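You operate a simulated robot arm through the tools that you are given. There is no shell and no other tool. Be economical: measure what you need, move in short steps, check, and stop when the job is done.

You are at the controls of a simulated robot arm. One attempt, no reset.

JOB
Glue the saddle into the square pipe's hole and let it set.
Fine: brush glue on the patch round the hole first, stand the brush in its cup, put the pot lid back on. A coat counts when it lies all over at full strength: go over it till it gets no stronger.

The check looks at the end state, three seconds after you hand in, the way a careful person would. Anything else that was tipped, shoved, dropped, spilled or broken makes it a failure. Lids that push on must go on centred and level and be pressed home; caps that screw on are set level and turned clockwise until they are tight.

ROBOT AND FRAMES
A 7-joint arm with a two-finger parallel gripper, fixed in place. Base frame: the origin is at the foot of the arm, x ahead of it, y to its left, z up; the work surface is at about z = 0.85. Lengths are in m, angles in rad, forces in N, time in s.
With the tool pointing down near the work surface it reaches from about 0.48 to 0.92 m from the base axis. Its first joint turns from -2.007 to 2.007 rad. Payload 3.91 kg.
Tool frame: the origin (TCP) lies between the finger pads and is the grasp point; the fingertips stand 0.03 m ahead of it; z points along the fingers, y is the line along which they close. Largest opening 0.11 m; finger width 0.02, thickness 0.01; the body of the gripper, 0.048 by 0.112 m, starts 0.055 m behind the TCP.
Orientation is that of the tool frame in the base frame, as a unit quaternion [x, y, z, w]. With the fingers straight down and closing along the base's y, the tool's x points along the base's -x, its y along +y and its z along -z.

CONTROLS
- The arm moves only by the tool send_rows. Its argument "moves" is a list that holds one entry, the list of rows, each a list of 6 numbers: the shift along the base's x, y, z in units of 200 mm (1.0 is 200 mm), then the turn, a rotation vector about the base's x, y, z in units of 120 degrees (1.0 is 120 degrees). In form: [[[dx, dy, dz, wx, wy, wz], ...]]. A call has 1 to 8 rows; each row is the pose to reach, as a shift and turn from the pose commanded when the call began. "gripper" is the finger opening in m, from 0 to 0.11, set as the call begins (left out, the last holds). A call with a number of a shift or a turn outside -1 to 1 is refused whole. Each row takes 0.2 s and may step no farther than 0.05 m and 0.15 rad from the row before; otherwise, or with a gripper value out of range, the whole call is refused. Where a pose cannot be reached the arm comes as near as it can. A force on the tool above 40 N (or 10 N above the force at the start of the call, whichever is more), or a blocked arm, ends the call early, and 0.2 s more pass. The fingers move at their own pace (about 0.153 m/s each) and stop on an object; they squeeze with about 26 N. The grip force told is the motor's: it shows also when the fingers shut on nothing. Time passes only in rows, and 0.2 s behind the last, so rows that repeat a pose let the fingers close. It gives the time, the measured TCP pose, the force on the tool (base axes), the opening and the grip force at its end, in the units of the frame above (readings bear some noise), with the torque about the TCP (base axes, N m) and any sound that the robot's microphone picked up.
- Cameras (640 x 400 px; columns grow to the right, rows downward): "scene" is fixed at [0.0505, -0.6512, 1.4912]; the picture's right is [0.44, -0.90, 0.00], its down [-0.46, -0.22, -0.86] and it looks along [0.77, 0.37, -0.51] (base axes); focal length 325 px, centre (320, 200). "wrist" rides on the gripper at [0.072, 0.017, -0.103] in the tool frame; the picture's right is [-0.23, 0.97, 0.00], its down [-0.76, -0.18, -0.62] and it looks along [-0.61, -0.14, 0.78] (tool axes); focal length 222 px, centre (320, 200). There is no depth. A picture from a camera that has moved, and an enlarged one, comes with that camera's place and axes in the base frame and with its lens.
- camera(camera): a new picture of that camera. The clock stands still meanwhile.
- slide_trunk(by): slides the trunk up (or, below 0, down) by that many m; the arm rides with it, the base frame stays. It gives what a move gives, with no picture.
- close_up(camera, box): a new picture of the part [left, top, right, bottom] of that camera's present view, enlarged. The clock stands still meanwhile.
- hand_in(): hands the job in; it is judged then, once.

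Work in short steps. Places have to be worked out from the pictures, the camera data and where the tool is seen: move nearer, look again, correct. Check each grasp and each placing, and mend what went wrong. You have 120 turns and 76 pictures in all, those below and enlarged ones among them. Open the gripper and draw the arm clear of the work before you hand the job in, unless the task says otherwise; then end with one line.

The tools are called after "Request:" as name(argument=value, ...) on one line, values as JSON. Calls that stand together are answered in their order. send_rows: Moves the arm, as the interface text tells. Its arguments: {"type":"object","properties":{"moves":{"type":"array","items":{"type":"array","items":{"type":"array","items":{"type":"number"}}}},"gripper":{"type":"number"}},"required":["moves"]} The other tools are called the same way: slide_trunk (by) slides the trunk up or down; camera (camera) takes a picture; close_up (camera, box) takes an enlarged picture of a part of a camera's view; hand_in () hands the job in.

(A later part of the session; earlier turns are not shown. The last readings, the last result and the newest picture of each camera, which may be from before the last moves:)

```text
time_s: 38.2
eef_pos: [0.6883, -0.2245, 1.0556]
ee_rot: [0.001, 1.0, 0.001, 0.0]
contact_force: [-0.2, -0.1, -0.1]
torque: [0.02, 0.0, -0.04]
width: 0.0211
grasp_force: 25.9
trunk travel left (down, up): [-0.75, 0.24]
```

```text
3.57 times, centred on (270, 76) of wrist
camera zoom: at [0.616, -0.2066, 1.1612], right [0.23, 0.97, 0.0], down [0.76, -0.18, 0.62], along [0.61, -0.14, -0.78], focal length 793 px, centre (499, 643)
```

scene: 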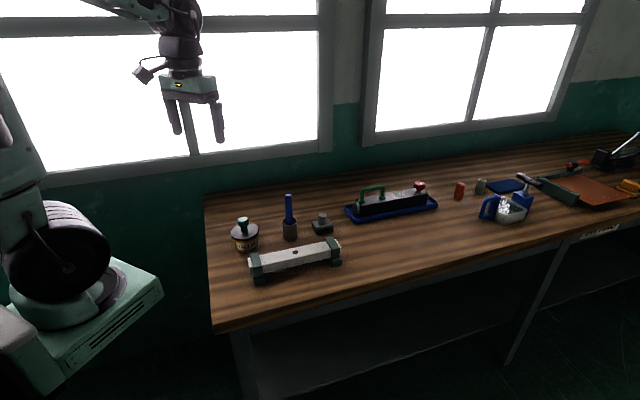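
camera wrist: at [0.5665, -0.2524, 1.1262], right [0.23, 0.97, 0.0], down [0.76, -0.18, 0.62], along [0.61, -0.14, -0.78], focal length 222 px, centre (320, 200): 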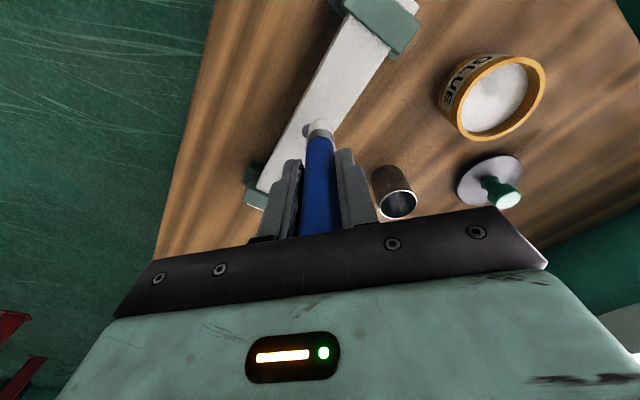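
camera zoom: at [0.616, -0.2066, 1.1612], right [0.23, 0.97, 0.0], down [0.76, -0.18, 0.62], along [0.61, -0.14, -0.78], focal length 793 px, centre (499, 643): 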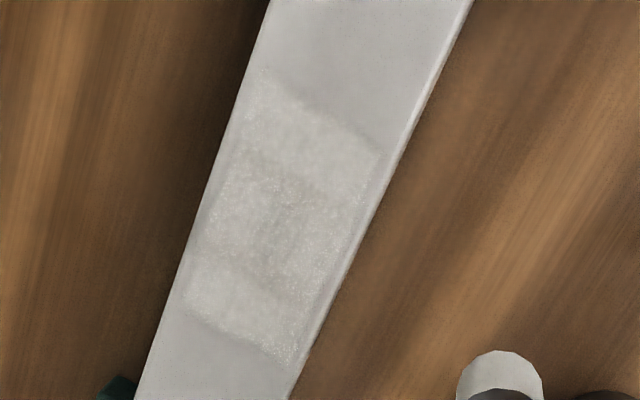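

More even now, but the central band looks slightly fainter than the ends. I go over the centre slowly, 1 mm lower.

Request:
send_rows(moves=[[[-0.138, -0.136, 0, 0, 0, 0], [-0.2756, -0.2727, 0, 0, 0, 0], [-0.2756, -0.2727, -0.2, 0, 0, 0], [-0.2756, -0.2727, -0.305, 0, 0, 0], [-0.2399, -0.3078, -0.305, 0, 0, 0], [-0.2043, -0.3428, -0.305, 0, 0, 0], [-0.1686, -0.3779, -0.305, 0, 0, 0], [-0.1406, -0.3494, -0.305, 0, 0, 0]]])

Request:
send_rows(moves=[[[-0.0357, 0.0351, 0, 0, 0, 0], [-0.0713, 0.0701, 0, 0, 0, 0], [-0.107, 0.1052, 0, 0, 0, 0], [-0.079, 0.1337, 0, 0, 0, 0], [-0.0434, 0.0986, 0, 0, 0, 0], [-0.0077, 0.0636, 0, 0, 0, 0], [0.028, 0.0285, 0, 0, 0, 0], [0.056, 0.057, 0, 0, 0, 0]]])

Request:
send_rows(moves=[[[-0.0357, 0.0351, 0, 0, 0, 0], [-0.0713, 0.0701, 0, 0, 0, 0], [-0.107, 0.1052, 0, 0, 0, 0], [-0.0956, 0.0098, 0, 0, 0, 0], [-0.0956, 0.0098, 0, 0, 0, 0], [-0.0956, 0.0098, 0.1, 0, 0, 0], [0, 0.15, 0.2, 0, 0, 0], [0.0844, 0.2923, 0.305, 0, 0, 0]]])

Request:
close_up(camera="wrist", box=[200, 20, 340, 132])

```text
time_s: 40.0
eef_pos: [0.6614, -0.2949, 0.9962]
ee_rot: [0.001, 1.0, -0.001, 0.002]
contact_force: [-3.4, -2.8, 16.5]
torque: [-0.4, 0.13, 0.0]
width: 0.021
grasp_force: 25.9
trunk travel left (down, up): [-0.75, 0.24]
```

```text
time_s: 41.8
eef_pos: [0.6723, -0.2825, 0.9969]
ee_rot: [0.001, 1.0, -0.001, 0.0]
contact_force: [-1.3, -2.7, 10.6]
torque: [-0.19, 0.09, 0.0]
width: 0.0213
grasp_force: 26.0
trunk travel left (down, up): [-0.75, 0.24]
```

```text
time_s: 43.6
eef_pos: [0.6896, -0.2228, 1.0562]
ee_rot: [0.0, 1.0, 0.0, 0.0]
contact_force: [-0.6, 0.3, -0.7]
torque: [0.06, -0.03, 0.01]
width: 0.0209
grasp_force: 26.1
trunk travel left (down, up): [-0.75, 0.24]
```

```text
3.57 times, centred on (270, 76) of wrist
camera zoom: at [0.6161, -0.2064, 1.161], right [0.23, 0.97, 0.0], down [0.76, -0.18, 0.62], along [0.61, -0.14, -0.78], focal length 793 px, centre (499, 643)
```

zoom: 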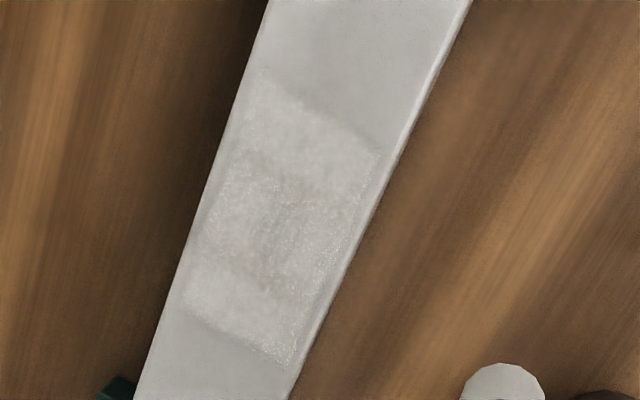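

No visible change from that pass. As a final confirmation I re-dip once and do one full slow pass, then compare.

Request:
send_rows(moves=[[[-0.045, 0.22, 0, 0, 0, 0], [-0.09, 0.43, 0, 0, 0, 0], [-0.1335, 0.64, 0, 0, 0, 0], [-0.1335, 0.64, -0.2, 0, 0, 0], [-0.1335, 0.64, -0.33, 0, 0, 0], [-0.1335, 0.64, -0.362, 0, 0, 0], [-0.1335, 0.64, -0.362, 0, 0, 0]]])

Request:
send_rows(moves=[[[0, 0, 0.18, 0, 0, 0], [0, 0, 0.362, 0, 0, 0], [-0.045, -0.217, 0.362, 0, 0, 0], [-0.09, -0.433, 0.362, 0, 0, 0], [-0.136, -0.65, 0.362, 0, 0, 0], [-0.1814, -0.8671, 0.362, 0, 0, 0], [-0.1814, -0.8671, 0.162, 0, 0, 0], [-0.1814, -0.8671, 0.06, 0, 0, 0]]])

Request:
send_rows(moves=[[[0.0463, -0.0456, 0, 0, 0, 0], [0.0927, -0.0911, 0, 0, 0, 0], [0.139, -0.1367, 0, 0, 0, 0], [0.1889, -0.1858, 0, 0, 0, 0], [0.2275, -0.1465, 0, 0, 0, 0], [0.1776, -0.0975, 0, 0, 0, 0], [0.1313, -0.0519, 0, 0, 0, 0], [0.0849, -0.0064, 0, 0, 0, 0]]])

Request:
send_rows(moves=[[[-0.0463, 0.0456, 0, 0, 0, 0], [-0.0077, 0.0848, 0, 0, 0, 0], [0.0386, 0.0392, 0, 0, 0, 0], [0.085, -0.0064, 0, 0, 0, 0], [0.1313, -0.052, 0, 0, 0, 0], [0.1812, -0.101, 0, 0, 0, 0], [0.1812, -0.101, 0.1, 0, 0, 0], [0.2, 0.09, 0.2, 0, 0, 0]]])

Request:
send_rows(moves=[[[0.03, 0.1434, 0.1, 0, 0, 0]]])

Request:
close_up(camera="wrist", box=[200, 20, 340, 132])

```text
time_s: 45.2
eef_pos: [0.6624, -0.0942, 0.985]
ee_rot: [0.0, 1.0, 0.0, -0.001]
contact_force: [1.4, -0.3, -0.1]
torque: [-0.01, -0.04, -0.01]
width: 0.0212
grasp_force: 25.9
trunk travel left (down, up): [-0.75, 0.24]
```

```text
time_s: 47.0
eef_pos: [0.6252, -0.2695, 0.9973]
ee_rot: [0.0, 1.0, 0.0, 0.0]
contact_force: [-0.3, -0.3, -0.1]
torque: [-0.02, 0.0, 0.01]
width: 0.0211
grasp_force: 25.6
trunk travel left (down, up): [-0.75, 0.24]
```

```text
time_s: 48.8
eef_pos: [0.6435, -0.2706, 0.9977]
ee_rot: [-0.001, 1.0, 0.0, 0.001]
contact_force: [0.2, -0.4, -0.6]
torque: [0.04, 0.03, 0.02]
width: 0.021
grasp_force: 25.8
trunk travel left (down, up): [-0.75, 0.24]
```

```text
time_s: 50.6
eef_pos: [0.6826, -0.2533, 1.037]
ee_rot: [0.001, 1.0, 0.0, 0.0]
contact_force: [0.3, -0.1, -0.4]
torque: [0.01, 0.0, 0.03]
width: 0.021
grasp_force: 26.2
trunk travel left (down, up): [-0.75, 0.24]
```

```text
time_s: 51.0
eef_pos: [0.6877, -0.2232, 1.0559]
ee_rot: [0.001, 1.0, 0.0, -0.001]
contact_force: [1.2, -0.1, -0.1]
torque: [0.03, 0.01, -0.01]
width: 0.0211
grasp_force: 26.6
trunk travel left (down, up): [-0.75, 0.24]
```

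```text
3.57 times, centred on (270, 76) of wrist
camera zoom: at [0.6156, -0.2062, 1.1605], right [0.23, 0.97, 0.0], down [0.76, -0.18, 0.62], along [0.61, -0.14, -0.78], focal length 793 px, centre (499, 643)
```

zoom: 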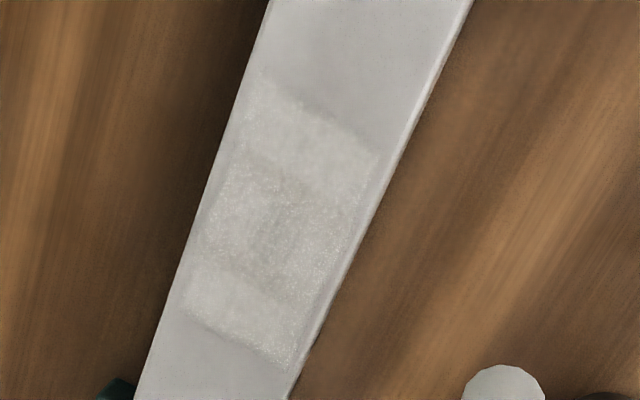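

The last dip and pass showed ~0 N: the brush has slid up ~1–2 mm in the grip, so it may not have touched. I repeat the dip and pass about 2–3 mm lower.

Request:
send_rows(moves=[[[-0.045, 0.22, 0, 0, 0, 0], [-0.09, 0.43, 0, 0, 0, 0], [-0.1335, 0.64, 0, 0, 0, 0], [-0.1335, 0.64, -0.2, 0, 0, 0], [-0.1335, 0.64, -0.34, 0, 0, 0], [-0.1335, 0.64, -0.37, 0, 0, 0], [-0.1335, 0.64, -0.378, 0, 0, 0]]])

Request:
send_rows(moves=[[[0, 0, 0.18, 0, 0, 0], [0, 0, 0.378, 0, 0, 0], [-0.045, -0.217, 0.378, 0, 0, 0], [-0.09, -0.433, 0.378, 0, 0, 0], [-0.136, -0.65, 0.378, 0, 0, 0], [-0.1814, -0.8671, 0.378, 0, 0, 0], [-0.1814, -0.8671, 0.178, 0, 0, 0], [-0.1814, -0.8671, 0.065, 0, 0, 0]]])

```text
time_s: 52.6
eef_pos: [0.6633, -0.0948, 0.9834]
ee_rot: [0.0, 1.0, 0.0, 0.001]
contact_force: [-0.8, 0.4, 7.5]
torque: [0.05, 0.03, 0.0]
width: 0.0212
grasp_force: 26.2
trunk travel left (down, up): [-0.75, 0.24]
```

```text
time_s: 54.4
eef_pos: [0.6255, -0.2699, 0.9963]
ee_rot: [0.0, 1.0, 0.0, 0.001]
contact_force: [-2.5, 0.7, 17.8]
torque: [0.21, 0.2, 0.04]
width: 0.0212
grasp_force: 26.3
trunk travel left (down, up): [-0.75, 0.24]
```

Good contact on both now. I run the slow full pass.

Request:
send_rows(moves=[[[0.0463, -0.0456, 0, 0, 0, 0], [0.0927, -0.0911, 0, 0, 0, 0], [0.139, -0.1367, 0, 0, 0, 0], [0.1889, -0.1858, 0, 0, 0, 0], [0.2275, -0.1465, 0, 0, 0, 0], [0.1776, -0.0975, 0, 0, 0, 0], [0.1313, -0.0519, 0, 0, 0, 0], [0.0849, -0.0064, 0, 0, 0, 0]]])

Request:
send_rows(moves=[[[-0.0463, 0.0456, 0, 0, 0, 0], [-0.0077, 0.0848, 0, 0, 0, 0], [0.0386, 0.0392, 0, 0, 0, 0], [0.085, -0.0064, 0, 0, 0, 0], [0.1313, -0.052, 0, 0, 0, 0], [0.1812, -0.101, 0, 0, 0, 0], [0.1812, -0.101, 0.1, 0, 0, 0], [0.2, 0.09, 0.2, 0, 0, 0]]])

Request:
send_rows(moves=[[[0.03, 0.1434, 0.113, 0, 0, 0]]])

Request:
close_up(camera="wrist", box=[200, 20, 340, 132])

```text
time_s: 56.2
eef_pos: [0.6422, -0.2695, 0.9944]
ee_rot: [0.0, 1.0, -0.001, 0.001]
contact_force: [3.1, -3.4, 20.2]
torque: [-0.35, -0.5, -0.06]
width: 0.0211
grasp_force: 26.0
trunk travel left (down, up): [-0.75, 0.24]
```

```text
time_s: 58.0
eef_pos: [0.6834, -0.2543, 1.0343]
ee_rot: [0.001, 1.0, 0.0, 0.0]
contact_force: [-0.1, 0.2, -1.0]
torque: [0.03, 0.0, 0.0]
width: 0.0211
grasp_force: 26.3
trunk travel left (down, up): [-0.75, 0.24]
```

```text
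time_s: 58.4
eef_pos: [0.6887, -0.2243, 1.0572]
ee_rot: [0.001, 1.0, 0.0, 0.001]
contact_force: [0.0, -0.5, -0.9]
torque: [0.0, 0.04, -0.01]
width: 0.0213
grasp_force: 26.5
trunk travel left (down, up): [-0.75, 0.24]
```

```text
3.57 times, centred on (270, 76) of wrist
camera zoom: at [0.6173, -0.2067, 1.162], right [0.23, 0.97, 0.0], down [0.76, -0.18, 0.62], along [0.61, -0.14, -0.78], focal length 793 px, centre (499, 643)
```

zoom: 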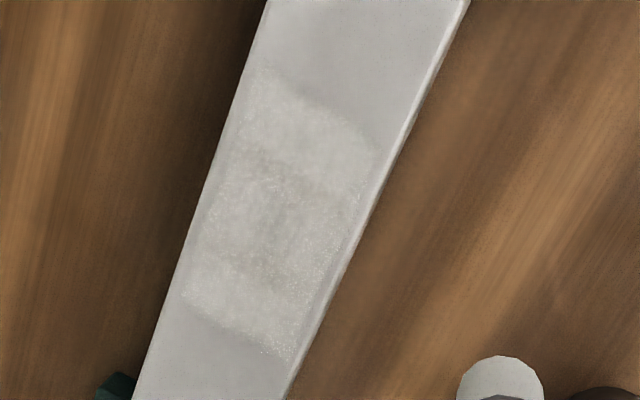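

Coat is even and saturated. I carry the brush to above its cup and lower it inside.

Request:
send_rows(moves=[[[0.18, 0.065, 0.03, 0, 0, 0], [0.3675, 0.1325, 0.03, 0, 0, 0], [0.3675, 0.1325, -0.15, 0, 0, 0], [0.3675, 0.1325, -0.3, 0, 0, 0], [0.3675, 0.1325, -0.42, 0, 0, 0]]])

Request:
close_up(camera="scene", box=[250, 160, 330, 250])

Request:
send_rows(moves=[[[0, 0, -0.025, 0, 0, 0], [0, 0, -0.04, 0, 0, 0], [0, 0, -0.05, 0, 0, 0]]])

```text
time_s: 59.6
eef_pos: [0.7624, -0.1971, 0.9723]
ee_rot: [0.0, 1.0, 0.0, -0.001]
contact_force: [-0.1, -0.2, 0.5]
torque: [0.02, 0.01, 0.0]
width: 0.0211
grasp_force: 25.3
trunk travel left (down, up): [-0.75, 0.24]
```

```text
4.44 times, centred on (290, 205) of scene
camera zoom: at [0.0505, -0.6512, 1.4912], right [0.44, -0.9, 0.0], down [-0.46, -0.22, -0.86], along [0.77, 0.37, -0.51], focal length 1443 px, centre (453, 178)
```

zoom: 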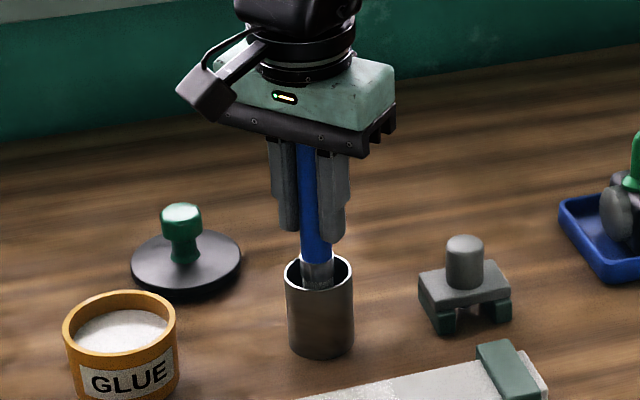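

```text
time_s: 60.4
eef_pos: [0.7632, -0.197, 0.9628]
ee_rot: [-0.001, 1.0, 0.0, 0.0]
contact_force: [0.5, -0.4, -0.1]
torque: [0.0, 0.02, 0.0]
width: 0.0211
grasp_force: 26.1
trunk travel left (down, up): [-0.75, 0.24]
```

In the cup, not yet at the floor. Lower a bit further.

Request:
send_rows(moves=[[[0, 0, -0.015, 0, 0, 0], [0, 0, -0.025, 0, 0, 0]]])

Request:
send_rows(moves=[[[0, 0, -0.01, 0, 0, 0]]])

```text
time_s: 61.0
eef_pos: [0.7624, -0.1967, 0.9579]
ee_rot: [0.0, 1.0, 0.001, 0.0]
contact_force: [-0.3, 0.0, -0.9]
torque: [0.01, 0.01, -0.03]
width: 0.021
grasp_force: 25.9
trunk travel left (down, up): [-0.75, 0.24]
```

```text
time_s: 61.4
eef_pos: [0.7619, -0.1963, 0.9563]
ee_rot: [0.0, 1.0, 0.0, 0.001]
contact_force: [0.5, 0.1, 0.1]
torque: [0.04, -0.01, -0.03]
width: 0.0211
grasp_force: 25.9
trunk travel left (down, up): [-0.75, 0.24]
```

Two more small steps.

Request:
send_rows(moves=[[[0, 0, -0.01, 0, 0, 0]]])

Request:
send_rows(moves=[[[0, 0, -0.01, 0, 0, 0]]])

```text
time_s: 61.8
eef_pos: [0.7621, -0.1977, 0.9539]
ee_rot: [0.0, 1.0, 0.0, 0.0]
contact_force: [0.1, -0.2, 0.0]
torque: [0.01, -0.03, -0.01]
width: 0.0213
grasp_force: 26.1
trunk travel left (down, up): [-0.75, 0.24]
```

```text
time_s: 62.2
eef_pos: [0.7623, -0.1985, 0.9517]
ee_rot: [0.001, 1.0, 0.0, 0.0]
contact_force: [0.1, 1.2, 0.2]
torque: [0.0, 0.02, -0.04]
width: 0.0211
grasp_force: 26.0
trunk travel left (down, up): [-0.75, 0.24]
```

Only a millimetre or two can remain, and the fingertips near the rim; I release and rise straight up.

Request:
send_rows(moves=[[[0, 0, 0, 0, 0, 0], [0, 0, 0, 0, 0, 0]]], gripper=0.06)

Request:
send_rows(moves=[[[0, 0, 0.2, 0, 0, 0], [0, 0, 0.4, 0, 0, 0], [0, 0, 0.6, 0, 0, 0]]])

Request:
close_up(camera="scene", box=[220, 160, 340, 260])

```text
time_s: 62.8
eef_pos: [0.7628, -0.1972, 0.9526]
ee_rot: [0.001, 1.0, 0.0, 0.0]
contact_force: [0.8, -0.3, 0.5]
torque: [-0.01, 0.02, -0.01]
width: 0.0601
grasp_force: 0.0
trunk travel left (down, up): [-0.75, 0.24]
```

```text
time_s: 63.6
eef_pos: [0.7632, -0.1978, 1.071]
ee_rot: [0.001, 1.0, -0.001, 0.0]
contact_force: [0.3, -0.3, 0.0]
torque: [-0.02, 0.05, -0.02]
width: 0.0598
grasp_force: 0.1
trunk travel left (down, up): [-0.75, 0.24]
```

```text
4.00 times, centred on (280, 210) of scene
camera zoom: at [0.0505, -0.6512, 1.4912], right [0.44, -0.9, 0.0], down [-0.46, -0.22, -0.86], along [0.77, 0.37, -0.51], focal length 1298 px, centre (480, 160)
```

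zoom: 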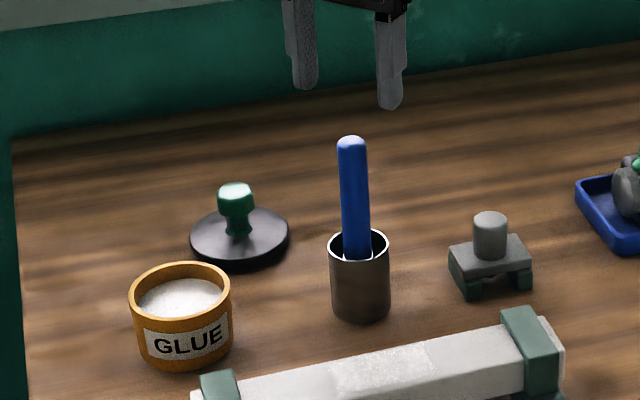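

Brush stands in its cup. Next the lid: I go over (0.790,-0.0595), descend and grip the knob.

Request:
send_rows(moves=[[[0.045, 0.23, 0, 0, 0, 0], [0.09, 0.46, 0, 0, 0, 0], [0.1375, 0.69, 0, 0, 0, 0], [0.1375, 0.69, -0.24, 0, 0, 0], [0.1375, 0.69, -0.48, 0, 0, 0], [0.1375, 0.69, -0.7, 0, 0, 0], [0.1375, 0.69, -0.86, 0, 0, 0]]])

Request:
send_rows(moves=[[[0, 0, 0, 0, 0, 0], [0, 0, 0, 0, 0, 0]]], gripper=0.0)

Request:
send_rows(moves=[[[0, 0, 0.15, 0, 0, 0], [0, 0, 0.35, 0, 0, 0], [0, 0, 0.48, 0, 0, 0], [-0.21, -0.062, 0.48, 0, 0, 0], [-0.42, -0.124, 0.48, 0, 0, 0], [-0.64, -0.186, 0.48, 0, 0, 0]]])

Request:
camera(camera="wrist")

Request:
close_up(camera="scene", box=[210, 180, 280, 260])

```text
time_s: 65.2
eef_pos: [0.7904, -0.0587, 0.8988]
ee_rot: [0.0, 1.0, 0.0, -0.001]
contact_force: [-0.4, 0.3, 0.4]
torque: [0.02, -0.01, -0.03]
width: 0.0597
grasp_force: 0.1
trunk travel left (down, up): [-0.75, 0.24]
```

```text
time_s: 65.8
eef_pos: [0.7905, -0.0591, 0.8998]
ee_rot: [0.0, 1.0, 0.001, 0.0]
contact_force: [0.1, 1.2, -0.3]
torque: [-0.02, -0.03, 0.01]
width: 0.0304
grasp_force: 26.2
trunk travel left (down, up): [-0.75, 0.24]
```

```text
time_s: 67.2
eef_pos: [0.661, -0.0952, 0.9964]
ee_rot: [0.0, 1.0, 0.0, 0.0]
contact_force: [0.7, 0.1, -0.9]
torque: [-0.02, 0.01, 0.02]
width: 0.0307
grasp_force: 25.5
trunk travel left (down, up): [-0.75, 0.24]
```

```text
37 pictures are left
camera wrist: at [0.5889, -0.0781, 1.1003], right [0.23, 0.97, 0.0], down [0.76, -0.18, 0.62], along [0.61, -0.14, -0.78], focal length 222 px, centre (320, 200)
```

wrist: 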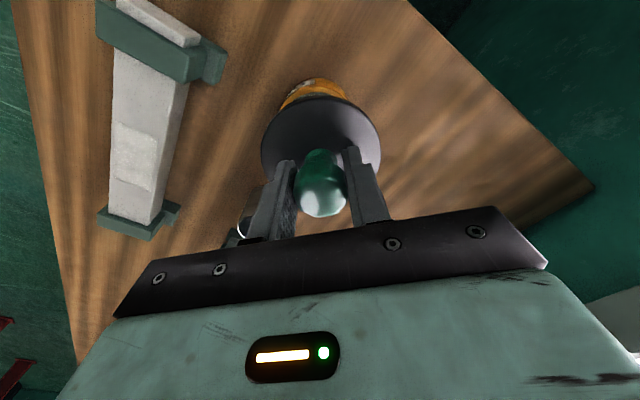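

```text
5.00 times, centred on (245, 220) of scene
camera zoom: at [0.0505, -0.6512, 1.4912], right [0.44, -0.9, 0.0], down [-0.46, -0.22, -0.86], along [0.77, 0.37, -0.51], focal length 1623 px, centre (695, 100)
```

zoom: 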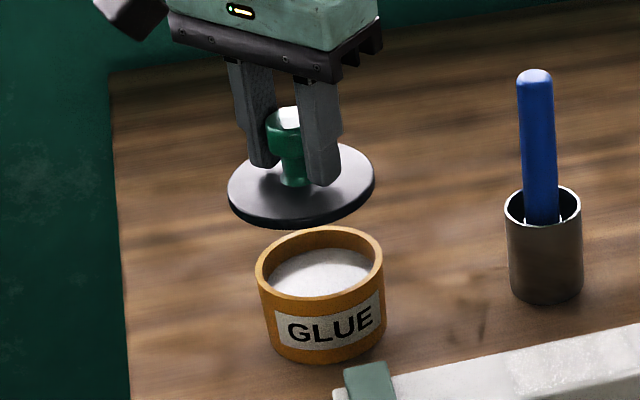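

The lid sits in the grip as at first; the position matches the original (0.662,-0.0967). I lower onto the pot and press.

Request:
send_rows(moves=[[[0, 0, -0.12, 0, 0, 0], [0, 0, -0.2, 0, 0, 0], [0, 0, -0.235, 0, 0, 0], [0, 0, -0.255, 0, 0, 0]]])

Request:
send_rows(moves=[[[0, 0, -0.01, 0, 0, 0], [0, 0, -0.02, 0, 0, 0]]])

Request:
close_up(camera="scene", box=[210, 180, 280, 260])

```text
time_s: 68.2
eef_pos: [0.6612, -0.0972, 0.9451]
ee_rot: [0.001, 1.0, -0.001, 0.001]
contact_force: [-1.1, -8.7, 23.4]
torque: [0.3, 0.29, 0.14]
width: 0.031
grasp_force: 25.6
trunk travel left (down, up): [-0.75, 0.24]
```

```text
time_s: 68.9
eef_pos: [0.6628, -0.0986, 0.9434]
ee_rot: [0.001, 1.0, -0.001, 0.003]
contact_force: [-7.6, -4.2, 22.2]
torque: [0.54, 0.42, 0.13]
width: 0.0315
grasp_force: 25.7
trunk travel left (down, up): [-0.75, 0.24]
stopped in row 2: the force on the tool passed its limit at 41 N (the readings are from after the stop); the commanded pose is now the measured one
```

```text
5.00 times, centred on (245, 220) of scene
camera zoom: at [0.0505, -0.6512, 1.4912], right [0.44, -0.9, 0.0], down [-0.46, -0.22, -0.86], along [0.77, 0.37, -0.51], focal length 1623 px, centre (695, 100)
```

zoom: 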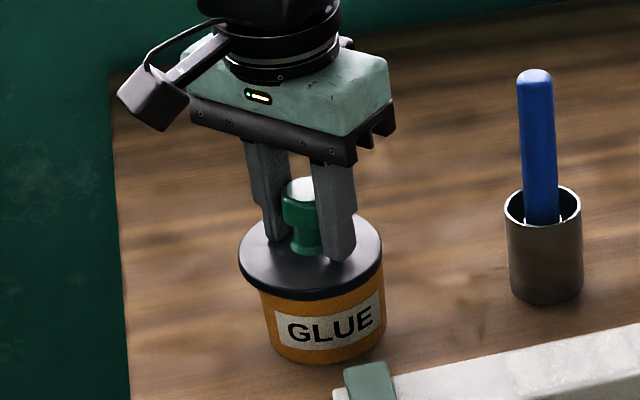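

Height matches, but sideways force and the picture suggest the lid may sit a few mm off to the left. I inspect closely.

Request:
close_up(camera="scene", box=[228, 208, 268, 258])

Request:
close_up(camera="wrist", box=[230, 70, 410, 230])

```text
8.00 times, centred on (248, 233) of scene
camera zoom: at [0.0505, -0.6512, 1.4912], right [0.44, -0.9, 0.0], down [-0.46, -0.22, -0.86], along [0.77, 0.37, -0.51], focal length 2597 px, centre (896, -64)
```

zoom: 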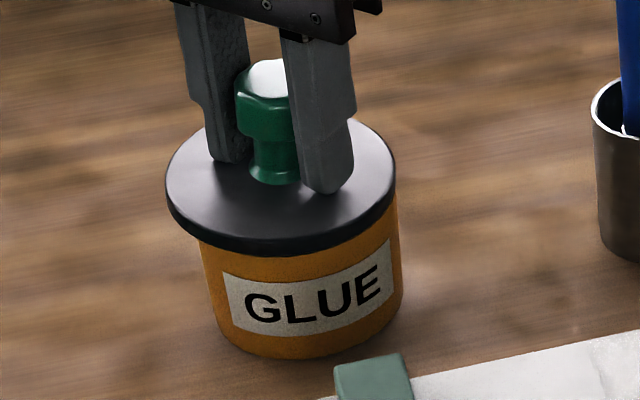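

```text
2.50 times, centred on (320, 150) of wrist
camera zoom: at [0.5893, -0.0802, 1.0471], right [0.23, 0.97, 0.0], down [0.76, -0.18, 0.63], along [0.61, -0.14, -0.78], focal length 555 px, centre (320, 325)
```

zoom: 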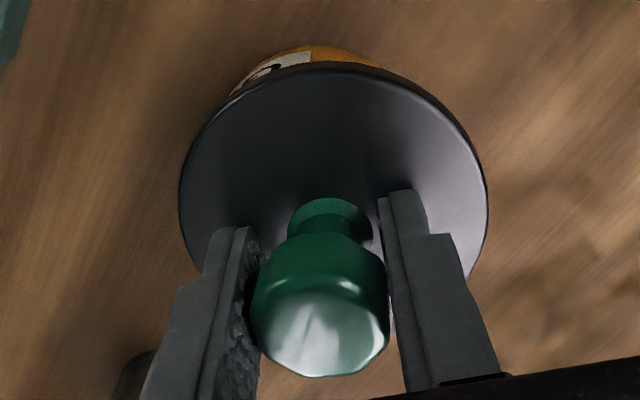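

The lid is shifted a few mm toward +y and slightly tilted, so it has not gone home. I lift it again and look at how it hangs.

Request:
send_rows(moves=[[[0, 0, 0.05, 0, 0, 0], [0, 0, 0.15, 0, 0, 0], [0, 0, 0.2, 0, 0, 0]]])

Request:
close_up(camera="wrist", box=[230, 60, 410, 230])

Request:
close_up(camera="scene", box=[228, 200, 268, 258])

```text
time_s: 69.7
eef_pos: [0.6633, -0.0973, 0.9813]
ee_rot: [0.001, 1.0, -0.001, 0.002]
contact_force: [0.1, 0.0, -0.7]
torque: [0.0, 0.01, 0.0]
width: 0.0306
grasp_force: 26.2
trunk travel left (down, up): [-0.75, 0.24]
```

```text
2.35 times, centred on (320, 145) of wrist
camera zoom: at [0.5902, -0.0797, 1.0858], right [0.23, 0.97, 0.0], down [0.76, -0.18, 0.63], along [0.61, -0.14, -0.78], focal length 523 px, centre (320, 329)
```

zoom: 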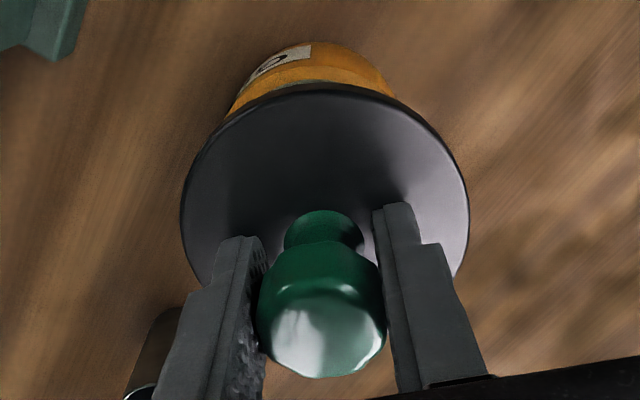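

```text
6.90 times, centred on (248, 229) of scene
camera zoom: at [0.0505, -0.6512, 1.4912], right [0.44, -0.9, 0.0], down [-0.46, -0.22, -0.86], along [0.77, 0.37, -0.51], focal length 2239 px, centre (817, 0)
```

zoom: 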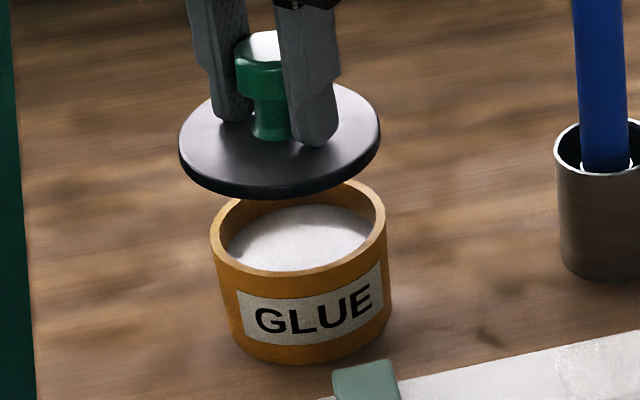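

In the hand the lid sits as it did originally; contact pushed the tool toward -y, so the lid must go ~2 mm more toward -y. I try again with that shift.

Request:
send_rows(moves=[[[0, -0.01, 0, 0, 0, 0], [0, -0.01, -0.1, 0, 0, 0], [0, -0.01, -0.165, 0, 0, 0]]])

Request:
send_rows(moves=[[[0, 0, -0.01, 0, 0, 0]]])

Request:
close_up(camera="scene", box=[228, 208, 268, 258])

```text
time_s: 70.5
eef_pos: [0.6635, -0.0994, 0.949]
ee_rot: [0.0, 1.0, -0.001, 0.001]
contact_force: [-0.2, 0.1, -0.2]
torque: [0.0, 0.01, -0.01]
width: 0.0307
grasp_force: 26.2
trunk travel left (down, up): [-0.75, 0.24]
```

```text
time_s: 70.9
eef_pos: [0.6641, -0.0984, 0.947]
ee_rot: [0.001, 1.0, -0.001, 0.002]
contact_force: [-0.4, -0.4, -0.7]
torque: [-0.03, 0.02, -0.02]
width: 0.0309
grasp_force: 26.6
trunk travel left (down, up): [-0.75, 0.24]
```

```text
8.00 times, centred on (248, 233) of scene
camera zoom: at [0.0505, -0.6512, 1.4912], right [0.44, -0.9, 0.0], down [-0.46, -0.22, -0.86], along [0.77, 0.37, -0.51], focal length 2597 px, centre (896, -64)
```

zoom: 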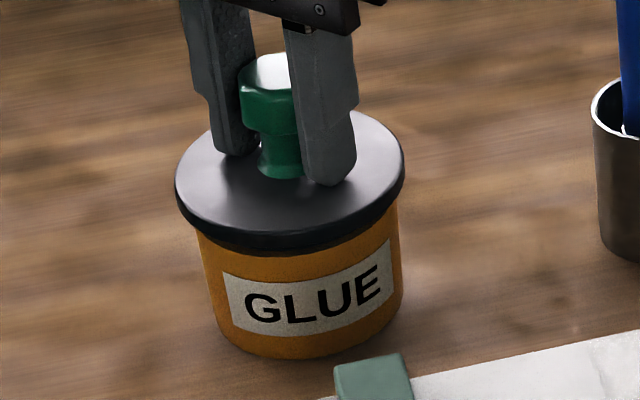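

Now the overhang matches the original picture (left ~23, right ~4 px). Lower further, watching the side force.

Request:
send_rows(moves=[[[0, 0, -0.01, 0, 0, 0]]])

Request:
send_rows(moves=[[[0, 0, -0.01, 0, 0, 0]]])

Request:
send_rows(moves=[[[0, 0, -0.01, 0, 0, 0]]])

```text
time_s: 71.3
eef_pos: [0.6628, -0.0996, 0.9451]
ee_rot: [0.001, 1.0, -0.001, 0.002]
contact_force: [-0.3, 0.4, -0.7]
torque: [-0.03, 0.03, 0.04]
width: 0.0303
grasp_force: 26.3
trunk travel left (down, up): [-0.75, 0.24]
```

```text
time_s: 71.7
eef_pos: [0.6622, -0.0995, 0.9426]
ee_rot: [0.0, 1.0, -0.002, 0.001]
contact_force: [0.4, 0.2, -0.5]
torque: [-0.02, -0.02, 0.0]
width: 0.0307
grasp_force: 25.8
trunk travel left (down, up): [-0.75, 0.24]
```

```text
time_s: 72.1
eef_pos: [0.664, -0.099, 0.9417]
ee_rot: [0.001, 1.0, -0.001, 0.002]
contact_force: [0.0, 0.1, 0.2]
torque: [-0.01, -0.02, 0.03]
width: 0.0306
grasp_force: 26.0
trunk travel left (down, up): [-0.75, 0.24]
```

Sliding in freely with no side force. I continue down until it bears, and press.

Request:
send_rows(moves=[[[0, 0, -0.01, 0, 0, 0], [0, 0, -0.02, 0, 0, 0]]])

Request:
send_rows(moves=[[[0, 0, -0.01, 0, 0, 0], [0, 0, -0.02, 0, 0, 0]]])

Request:
close_up(camera="scene", box=[228, 208, 268, 258])

```text
time_s: 72.7
eef_pos: [0.6618, -0.0985, 0.9388]
ee_rot: [0.0, 1.0, 0.0, 0.003]
contact_force: [-4.8, 2.7, 24.7]
torque: [0.04, -0.02, 0.09]
width: 0.0307
grasp_force: 26.2
trunk travel left (down, up): [-0.75, 0.24]
```

```text
time_s: 73.2
eef_pos: [0.6632, -0.0991, 0.9384]
ee_rot: [-0.001, 1.0, 0.0, 0.005]
contact_force: [-3.2, 0.3, 22.4]
torque: [0.01, 0.6, 0.05]
width: 0.0305
grasp_force: 26.0
trunk travel left (down, up): [-0.75, 0.24]
stopped in row 2: the force on the tool passed its limit at 44 N (the readings are from after the stop); the commanded pose is now the measured one
```

```text
8.00 times, centred on (248, 233) of scene
camera zoom: at [0.0505, -0.6512, 1.4912], right [0.44, -0.9, 0.0], down [-0.46, -0.22, -0.86], along [0.77, 0.37, -0.51], focal length 2597 px, centre (896, -64)
```

zoom: 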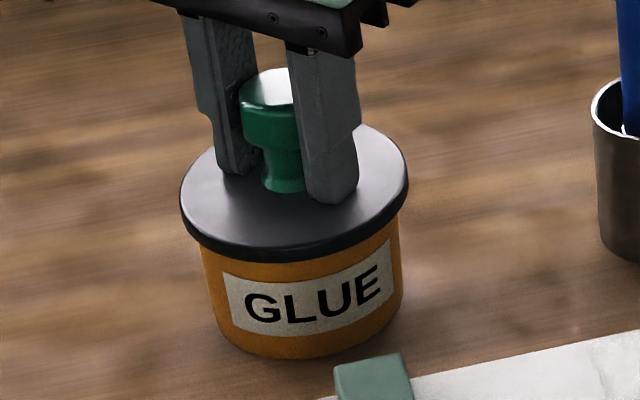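

The lid now matches the original picture exactly (level, centred, 44 N press at z 0.9385). I release, rise, and go look at the saddle.

Request:
send_rows(moves=[[[0, 0, 0, 0, 0, 0], [0, 0, 0, 0, 0, 0]]], gripper=0.06)

Request:
send_rows(moves=[[[0, 0, 0.2, 0, 0, 0], [0, 0, 0.4, 0, 0, 0], [0, 0, 0.6, 0, 0, 0], [0, 0, 0.8, 0, 0, 0], [0.11, -0.21, 0.8, 0, 0, 0], [0.22, -0.43, 0.8, 0, 0, 0], [0.33, -0.64, 0.8, 0, 0, 0], [0.435, -0.855, 0.8, 0, 0, 0]]])

Request:
close_up(camera="wrist", box=[220, 60, 420, 240])

Request:
close_up(camera="scene", box=[220, 195, 345, 270])

```text
time_s: 73.8
eef_pos: [0.6645, -0.0989, 0.9371]
ee_rot: [0.002, 1.0, -0.001, 0.005]
contact_force: [2.8, -7.4, 28.8]
torque: [-0.13, 0.04, 0.01]
width: 0.0543
grasp_force: 0.0
trunk travel left (down, up): [-0.75, 0.24]
```

```text
time_s: 75.6
eef_pos: [0.7515, -0.2691, 1.0963]
ee_rot: [-0.001, 1.0, 0.0, 0.003]
contact_force: [-0.1, 1.0, 0.5]
torque: [-0.06, -0.04, 0.01]
width: 0.0599
grasp_force: 0.1
trunk travel left (down, up): [-0.75, 0.24]
```

```text
2.22 times, centred on (320, 150) of wrist
camera zoom: at [0.6792, -0.252, 1.1997], right [0.23, 0.97, 0.0], down [0.76, -0.18, 0.63], along [0.61, -0.14, -0.78], focal length 494 px, centre (320, 311)
```

zoom: 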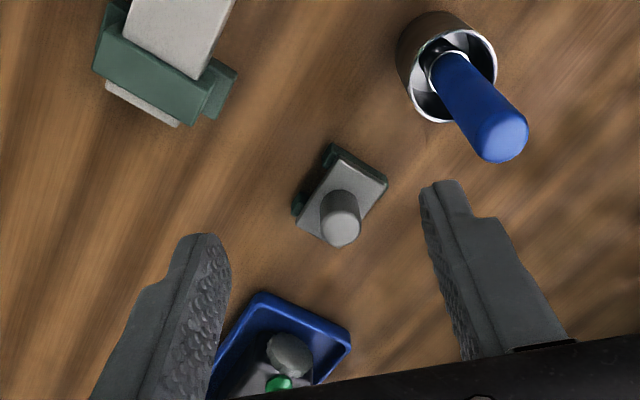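

```text
5.12 times, centred on (282, 232) of scene
camera zoom: at [0.0505, -0.6512, 1.4912], right [0.44, -0.9, 0.0], down [-0.46, -0.22, -0.86], along [0.77, 0.37, -0.51], focal length 1662 px, centre (512, 34)
```

zoom: 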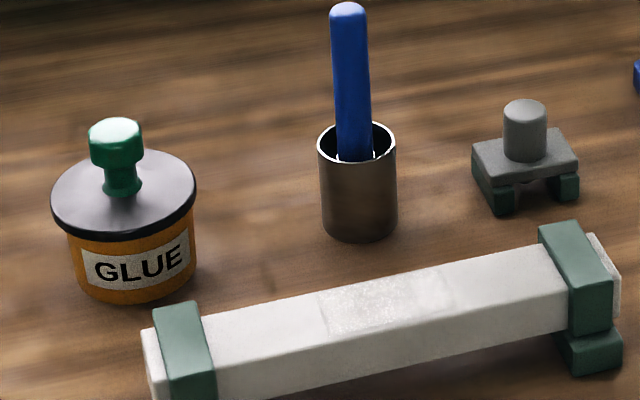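

Everything so far stands well; glued patch is intact. Saddle plate ≈ 58×43 mm centred near (0.837,-0.274), nearly aligned with the pipe, knob top z ≈ 0.918. I move above it for a direct view.

Request:
send_rows(moves=[[[0.215, -0.015, -0.09, 0, 0, 0], [0.43, -0.03, -0.2, 0, 0, 0]]])

Request:
close_up(camera="wrist", box=[260, 70, 380, 190])

```text
time_s: 76.2
eef_pos: [0.839, -0.2759, 1.0568]
ee_rot: [0.001, 1.0, -0.001, 0.003]
contact_force: [-0.8, -1.0, 0.8]
torque: [0.0, -0.01, 0.03]
width: 0.0599
grasp_force: 0.0
trunk travel left (down, up): [-0.75, 0.24]
```

```text
3.33 times, centred on (320, 130) of wrist
camera zoom: at [0.7656, -0.2585, 1.1606], right [0.23, 0.97, 0.0], down [0.76, -0.18, 0.63], along [0.61, -0.14, -0.78], focal length 740 px, centre (320, 433)
```

zoom: 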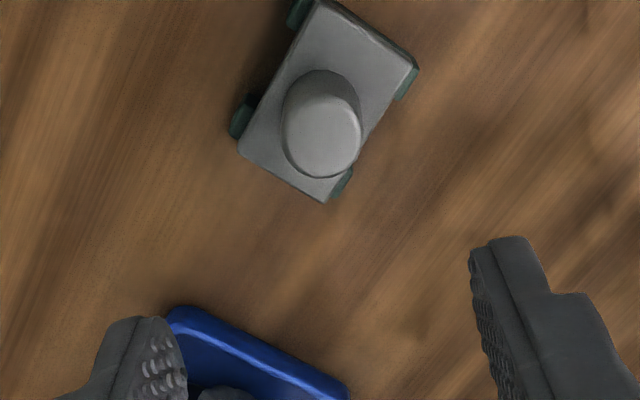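

Knob centre ≈ (0.838,-0.2755), just below the TCP; plate is at -45.5°, the same as the pipe. I descend and grip the knob.

Request:
send_rows(moves=[[[0, 0, -0.24, 0, 0, 0], [0, 0, -0.46, 0, 0, 0], [0, 0, -0.62, 0, 0, 0], [0, 0, -0.69, 0, 0, 0]]])

Request:
send_rows(moves=[[[0, 0, 0, 0, 0, 0], [0, 0, 0, 0, 0, 0]]], gripper=0.0)

Request:
camera(camera="wrist")

```text
time_s: 77.2
eef_pos: [0.8376, -0.2742, 0.9175]
ee_rot: [0.001, 1.0, -0.001, 0.004]
contact_force: [0.1, 0.6, -0.1]
torque: [0.02, -0.01, -0.02]
width: 0.0598
grasp_force: 0.1
trunk travel left (down, up): [-0.75, 0.24]
```

```text
time_s: 77.8
eef_pos: [0.8374, -0.275, 0.9178]
ee_rot: [0.0, 1.0, 0.0, 0.003]
contact_force: [-0.4, 0.3, -0.2]
torque: [0.02, -0.02, -0.03]
width: 0.0268
grasp_force: 25.5
trunk travel left (down, up): [-0.75, 0.24]
```

```text
25 pictures are left
camera wrist: at [0.7646, -0.2576, 1.021], right [0.23, 0.97, 0.0], down [0.76, -0.18, 0.63], along [0.61, -0.14, -0.78], focal length 222 px, centre (320, 200)
```

wrist: 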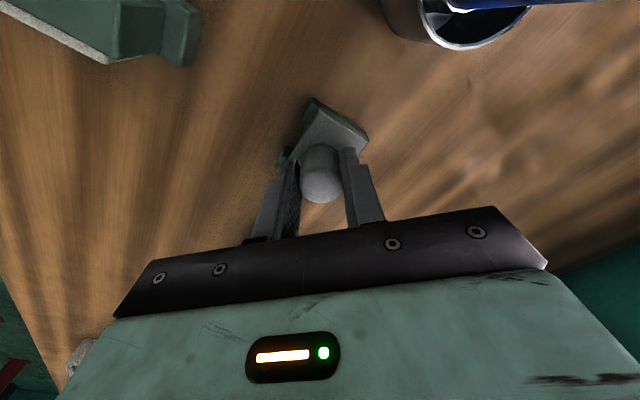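

Knob gripped (0.0268). I lift and check.

Request:
send_rows(moves=[[[0, 0, 0.1, 0, 0, 0], [0, 0, 0.3, 0, 0, 0], [0, 0, 0.5, 0, 0, 0], [0, 0, 0.7, 0, 0, 0]]])

Request:
close_up(camera="scene", box=[280, 150, 360, 240])

Request:
close_up(camera="wrist", box=[240, 60, 400, 220])

```text
time_s: 78.8
eef_pos: [0.8379, -0.276, 1.0591]
ee_rot: [0.001, 1.0, -0.001, 0.003]
contact_force: [0.5, 0.8, 0.0]
torque: [-0.01, 0.02, 0.01]
width: 0.0267
grasp_force: 26.0
trunk travel left (down, up): [-0.75, 0.24]
```

```text
4.44 times, centred on (320, 195) of scene
camera zoom: at [0.0505, -0.6512, 1.4912], right [0.44, -0.9, 0.0], down [-0.46, -0.22, -0.86], along [0.77, 0.37, -0.51], focal length 1443 px, centre (320, 222)
```

zoom: 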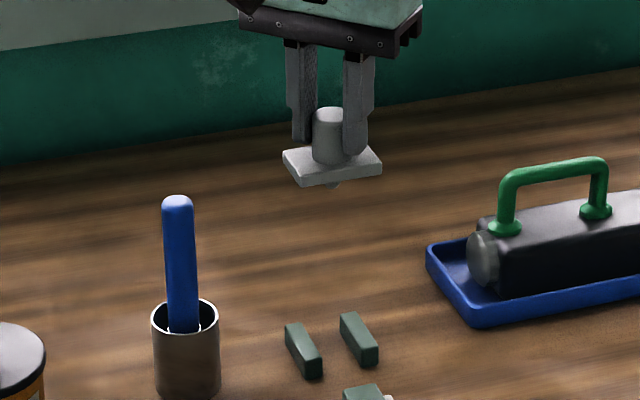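

```text
2.50 times, centred on (320, 140) of wrist
camera zoom: at [0.7649, -0.2584, 1.1617], right [0.23, 0.97, 0.0], down [0.76, -0.18, 0.63], along [0.61, -0.14, -0.78], focal length 555 px, centre (320, 350)
```

zoom: 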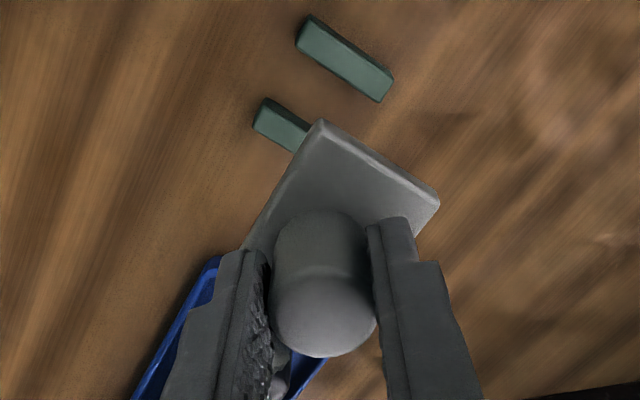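

Saddle hangs level with its spigot below; the blue-grey supports remain. I carry it above the pipe hole and look.

Request:
send_rows(moves=[[[-0.23, -0.01, 0.05, 0, 0, 0], [-0.46, -0.02, 0.1, 0, 0, 0], [-0.7, -0.03, 0.13, 0, 0, 0], [-0.935, -0.0375, 0.13, 0, 0, 0]]])

Request:
close_up(camera="wrist", box=[240, 50, 400, 210])

Request:
close_up(camera="scene", box=[250, 170, 340, 280])

```text
time_s: 79.8
eef_pos: [0.6503, -0.2838, 1.085]
ee_rot: [0.001, 1.0, 0.0, 0.002]
contact_force: [-0.3, -0.9, -0.9]
torque: [0.0, 0.05, 0.0]
width: 0.0266
grasp_force: 26.0
trunk travel left (down, up): [-0.75, 0.24]
```

```text
2.50 times, centred on (320, 130) of wrist
camera zoom: at [0.5774, -0.2668, 1.1882], right [0.23, 0.97, 0.0], down [0.76, -0.18, 0.63], along [0.61, -0.14, -0.78], focal length 555 px, centre (320, 375)
```

zoom: 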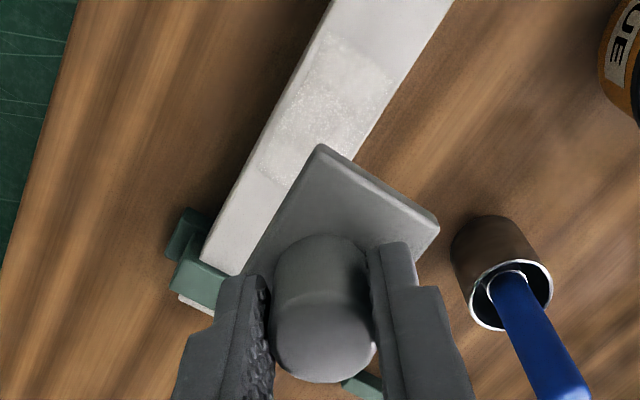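

```text
3.64 times, centred on (295, 225) of scene
camera zoom: at [0.0505, -0.6512, 1.4912], right [0.44, -0.9, 0.0], down [-0.46, -0.22, -0.86], along [0.77, 0.37, -0.51], focal length 1180 px, centre (411, 109)
```

zoom: 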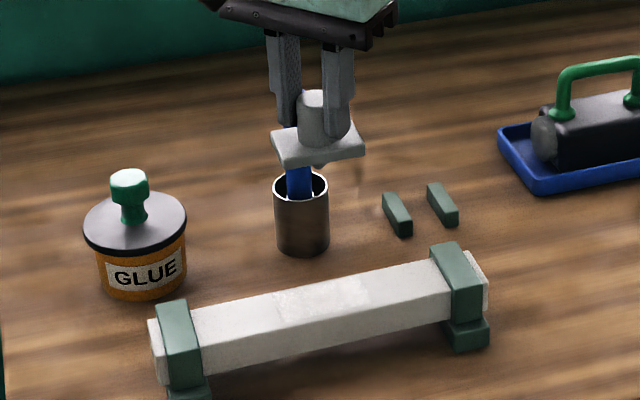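

Estimated hole ≈ (0.652,-0.284) after bias correction; TCP is at (0.6503,-0.2838). I lower to a few mm above the pipe and compare plate, pipe and patch.

Request:
send_rows(moves=[[[0.005, 0, -0.22, 0, 0, 0], [0.005, 0, -0.42, 0, 0, 0], [0.005, 0, -0.57, 0, 0, 0]]])

Request:
close_up(camera="wrist", box=[240, 70, 400, 230])

Request:
close_up(camera="scene", box=[270, 215, 330, 270])

```text
time_s: 80.6
eef_pos: [0.651, -0.2832, 0.9714]
ee_rot: [0.001, 1.0, 0.001, 0.003]
contact_force: [0.7, -0.2, 1.0]
torque: [-0.07, -0.03, -0.03]
width: 0.0269
grasp_force: 26.7
trunk travel left (down, up): [-0.75, 0.24]
```

```text
2.50 times, centred on (320, 150) of wrist
camera zoom: at [0.5774, -0.2658, 1.0738], right [0.23, 0.97, 0.0], down [0.76, -0.18, 0.63], along [0.61, -0.14, -0.78], focal length 555 px, centre (320, 325)
```

zoom: 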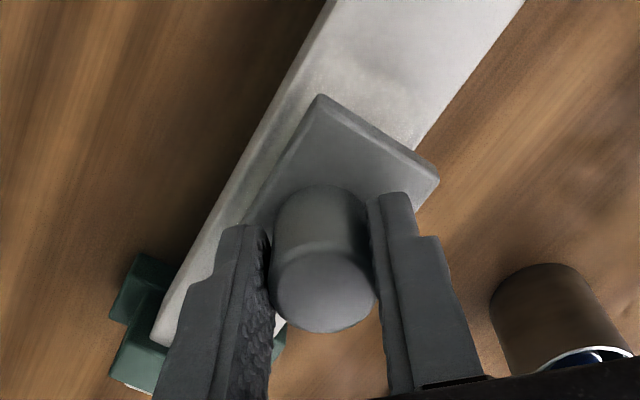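

```text
7.27 times, centred on (300, 242) of scene
camera zoom: at [0.0505, -0.6512, 1.4912], right [0.44, -0.9, 0.0], down [-0.46, -0.22, -0.86], along [0.77, 0.37, -0.51], focal length 2361 px, centre (466, -109)
```

zoom: 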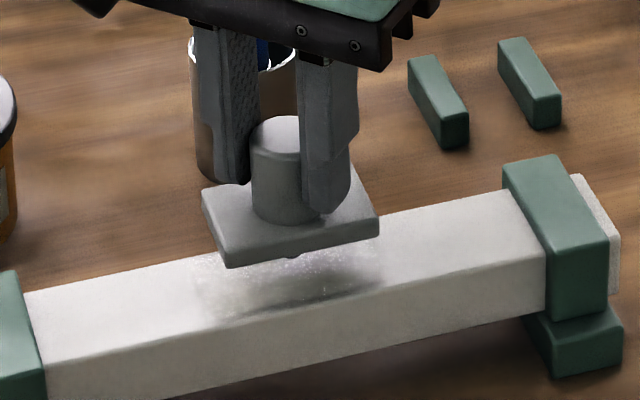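

Plate centre is over the pipe axis within ~1 mm and aligned in yaw. I lower on in steps, watching for early contact of the spigot.

Request:
send_rows(moves=[[[0, 0, -0.03, 0, 0, 0], [0, 0, -0.055, 0, 0, 0]]])

Request:
send_rows(moves=[[[0, 0, -0.01, 0, 0, 0], [0, 0, -0.02, 0, 0, 0]]])

Request:
close_up(camera="scene", box=[270, 215, 330, 270])

```text
time_s: 81.2
eef_pos: [0.651, -0.2843, 0.9585]
ee_rot: [-0.001, 1.0, -0.001, 0.004]
contact_force: [-1.0, 1.1, 0.6]
torque: [0.0, 0.03, -0.01]
width: 0.0264
grasp_force: 26.1
trunk travel left (down, up): [-0.75, 0.24]
```

```text
time_s: 81.8
eef_pos: [0.6487, -0.2827, 0.9543]
ee_rot: [0.001, 1.0, -0.001, 0.001]
contact_force: [-8.5, 2.2, 1.4]
torque: [0.13, 0.51, 0.02]
width: 0.0267
grasp_force: 25.7
trunk travel left (down, up): [-0.75, 0.24]
```

```text
7.27 times, centred on (300, 242) of scene
camera zoom: at [0.0505, -0.6512, 1.4912], right [0.44, -0.9, 0.0], down [-0.46, -0.22, -0.86], along [0.77, 0.37, -0.51], focal length 2361 px, centre (466, -109)
```

zoom: 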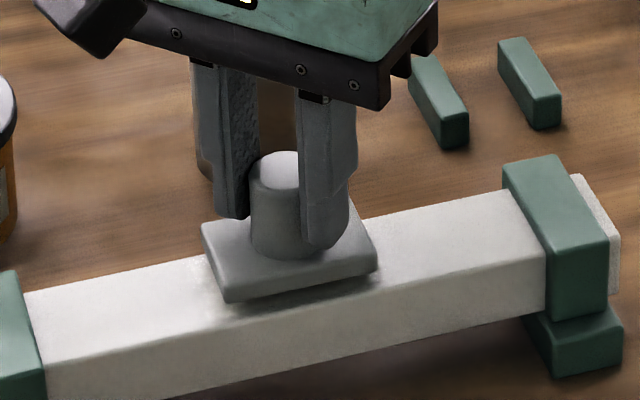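

The spigot has entered and its wall pushes the tool toward -x (8.5 N). I shift 1.2 mm that way to relieve it.

Request:
send_rows(moves=[[[-0.006, 0.001, 0, 0, 0, 0]]])

Request:
send_rows(moves=[[[0, 0, -0.01, 0, 0, 0]]])

```text
time_s: 82.2
eef_pos: [0.6491, -0.2819, 0.9544]
ee_rot: [0.001, 1.0, 0.0, 0.003]
contact_force: [-5.7, 2.4, -3.0]
torque: [0.11, 0.45, -0.03]
width: 0.0267
grasp_force: 26.4
trunk travel left (down, up): [-0.75, 0.24]
```

```text
time_s: 82.6
eef_pos: [0.6483, -0.2841, 0.9543]
ee_rot: [0.001, 1.0, 0.0, 0.003]
contact_force: [-8.7, 1.5, 2.1]
torque: [0.11, 0.44, 0.03]
width: 0.0265
grasp_force: 25.5
trunk travel left (down, up): [-0.75, 0.24]
```

Still pushing -x; shift another 1.2 mm in -x and 0.4 mm in +y.

Request:
send_rows(moves=[[[-0.006, 0.002, 0, 0, 0, 0]]])

Request:
send_rows(moves=[[[-0.004, 0.0, 0, 0, 0, 0]]])

```text
time_s: 83.0
eef_pos: [0.6483, -0.2833, 0.9539]
ee_rot: [0.0, 1.0, -0.001, 0.005]
contact_force: [-2.9, 0.5, 1.2]
torque: [0.07, 0.19, -0.02]
width: 0.0265
grasp_force: 26.3
trunk travel left (down, up): [-0.75, 0.24]
```

```text
time_s: 83.4
eef_pos: [0.6486, -0.2839, 0.9526]
ee_rot: [0.0, 1.0, -0.002, 0.004]
contact_force: [0.1, -0.3, -0.7]
torque: [-0.03, 0.01, -0.03]
width: 0.0265
grasp_force: 25.8
trunk travel left (down, up): [-0.75, 0.24]
```

Forces are now zero and it is free. I lower further until the plate bears on the pipe.

Request:
send_rows(moves=[[[0, 0, -0.01, 0, 0, 0]]])

Request:
send_rows(moves=[[[0, 0, -0.01, 0, 0, 0]]])

Request:
send_rows(moves=[[[0, 0, -0.01, 0, 0, 0]]])

```text
time_s: 83.8
eef_pos: [0.6476, -0.284, 0.9507]
ee_rot: [0.001, 1.0, 0.0, 0.003]
contact_force: [0.3, 0.7, -0.4]
torque: [0.01, -0.02, 0.0]
width: 0.0262
grasp_force: 26.6
trunk travel left (down, up): [-0.75, 0.24]
```

```text
time_s: 84.2
eef_pos: [0.6479, -0.2829, 0.9496]
ee_rot: [0.0, 1.0, -0.001, 0.004]
contact_force: [-0.1, 0.8, -0.3]
torque: [-0.01, -0.03, -0.01]
width: 0.0265
grasp_force: 25.7
trunk travel left (down, up): [-0.75, 0.24]
```

```text
time_s: 84.6
eef_pos: [0.6473, -0.2831, 0.9503]
ee_rot: [0.001, 1.0, -0.001, 0.004]
contact_force: [-3.8, 1.2, 19.4]
torque: [0.11, -0.02, 0.02]
width: 0.0268
grasp_force: 25.9
trunk travel left (down, up): [-0.75, 0.24]
```

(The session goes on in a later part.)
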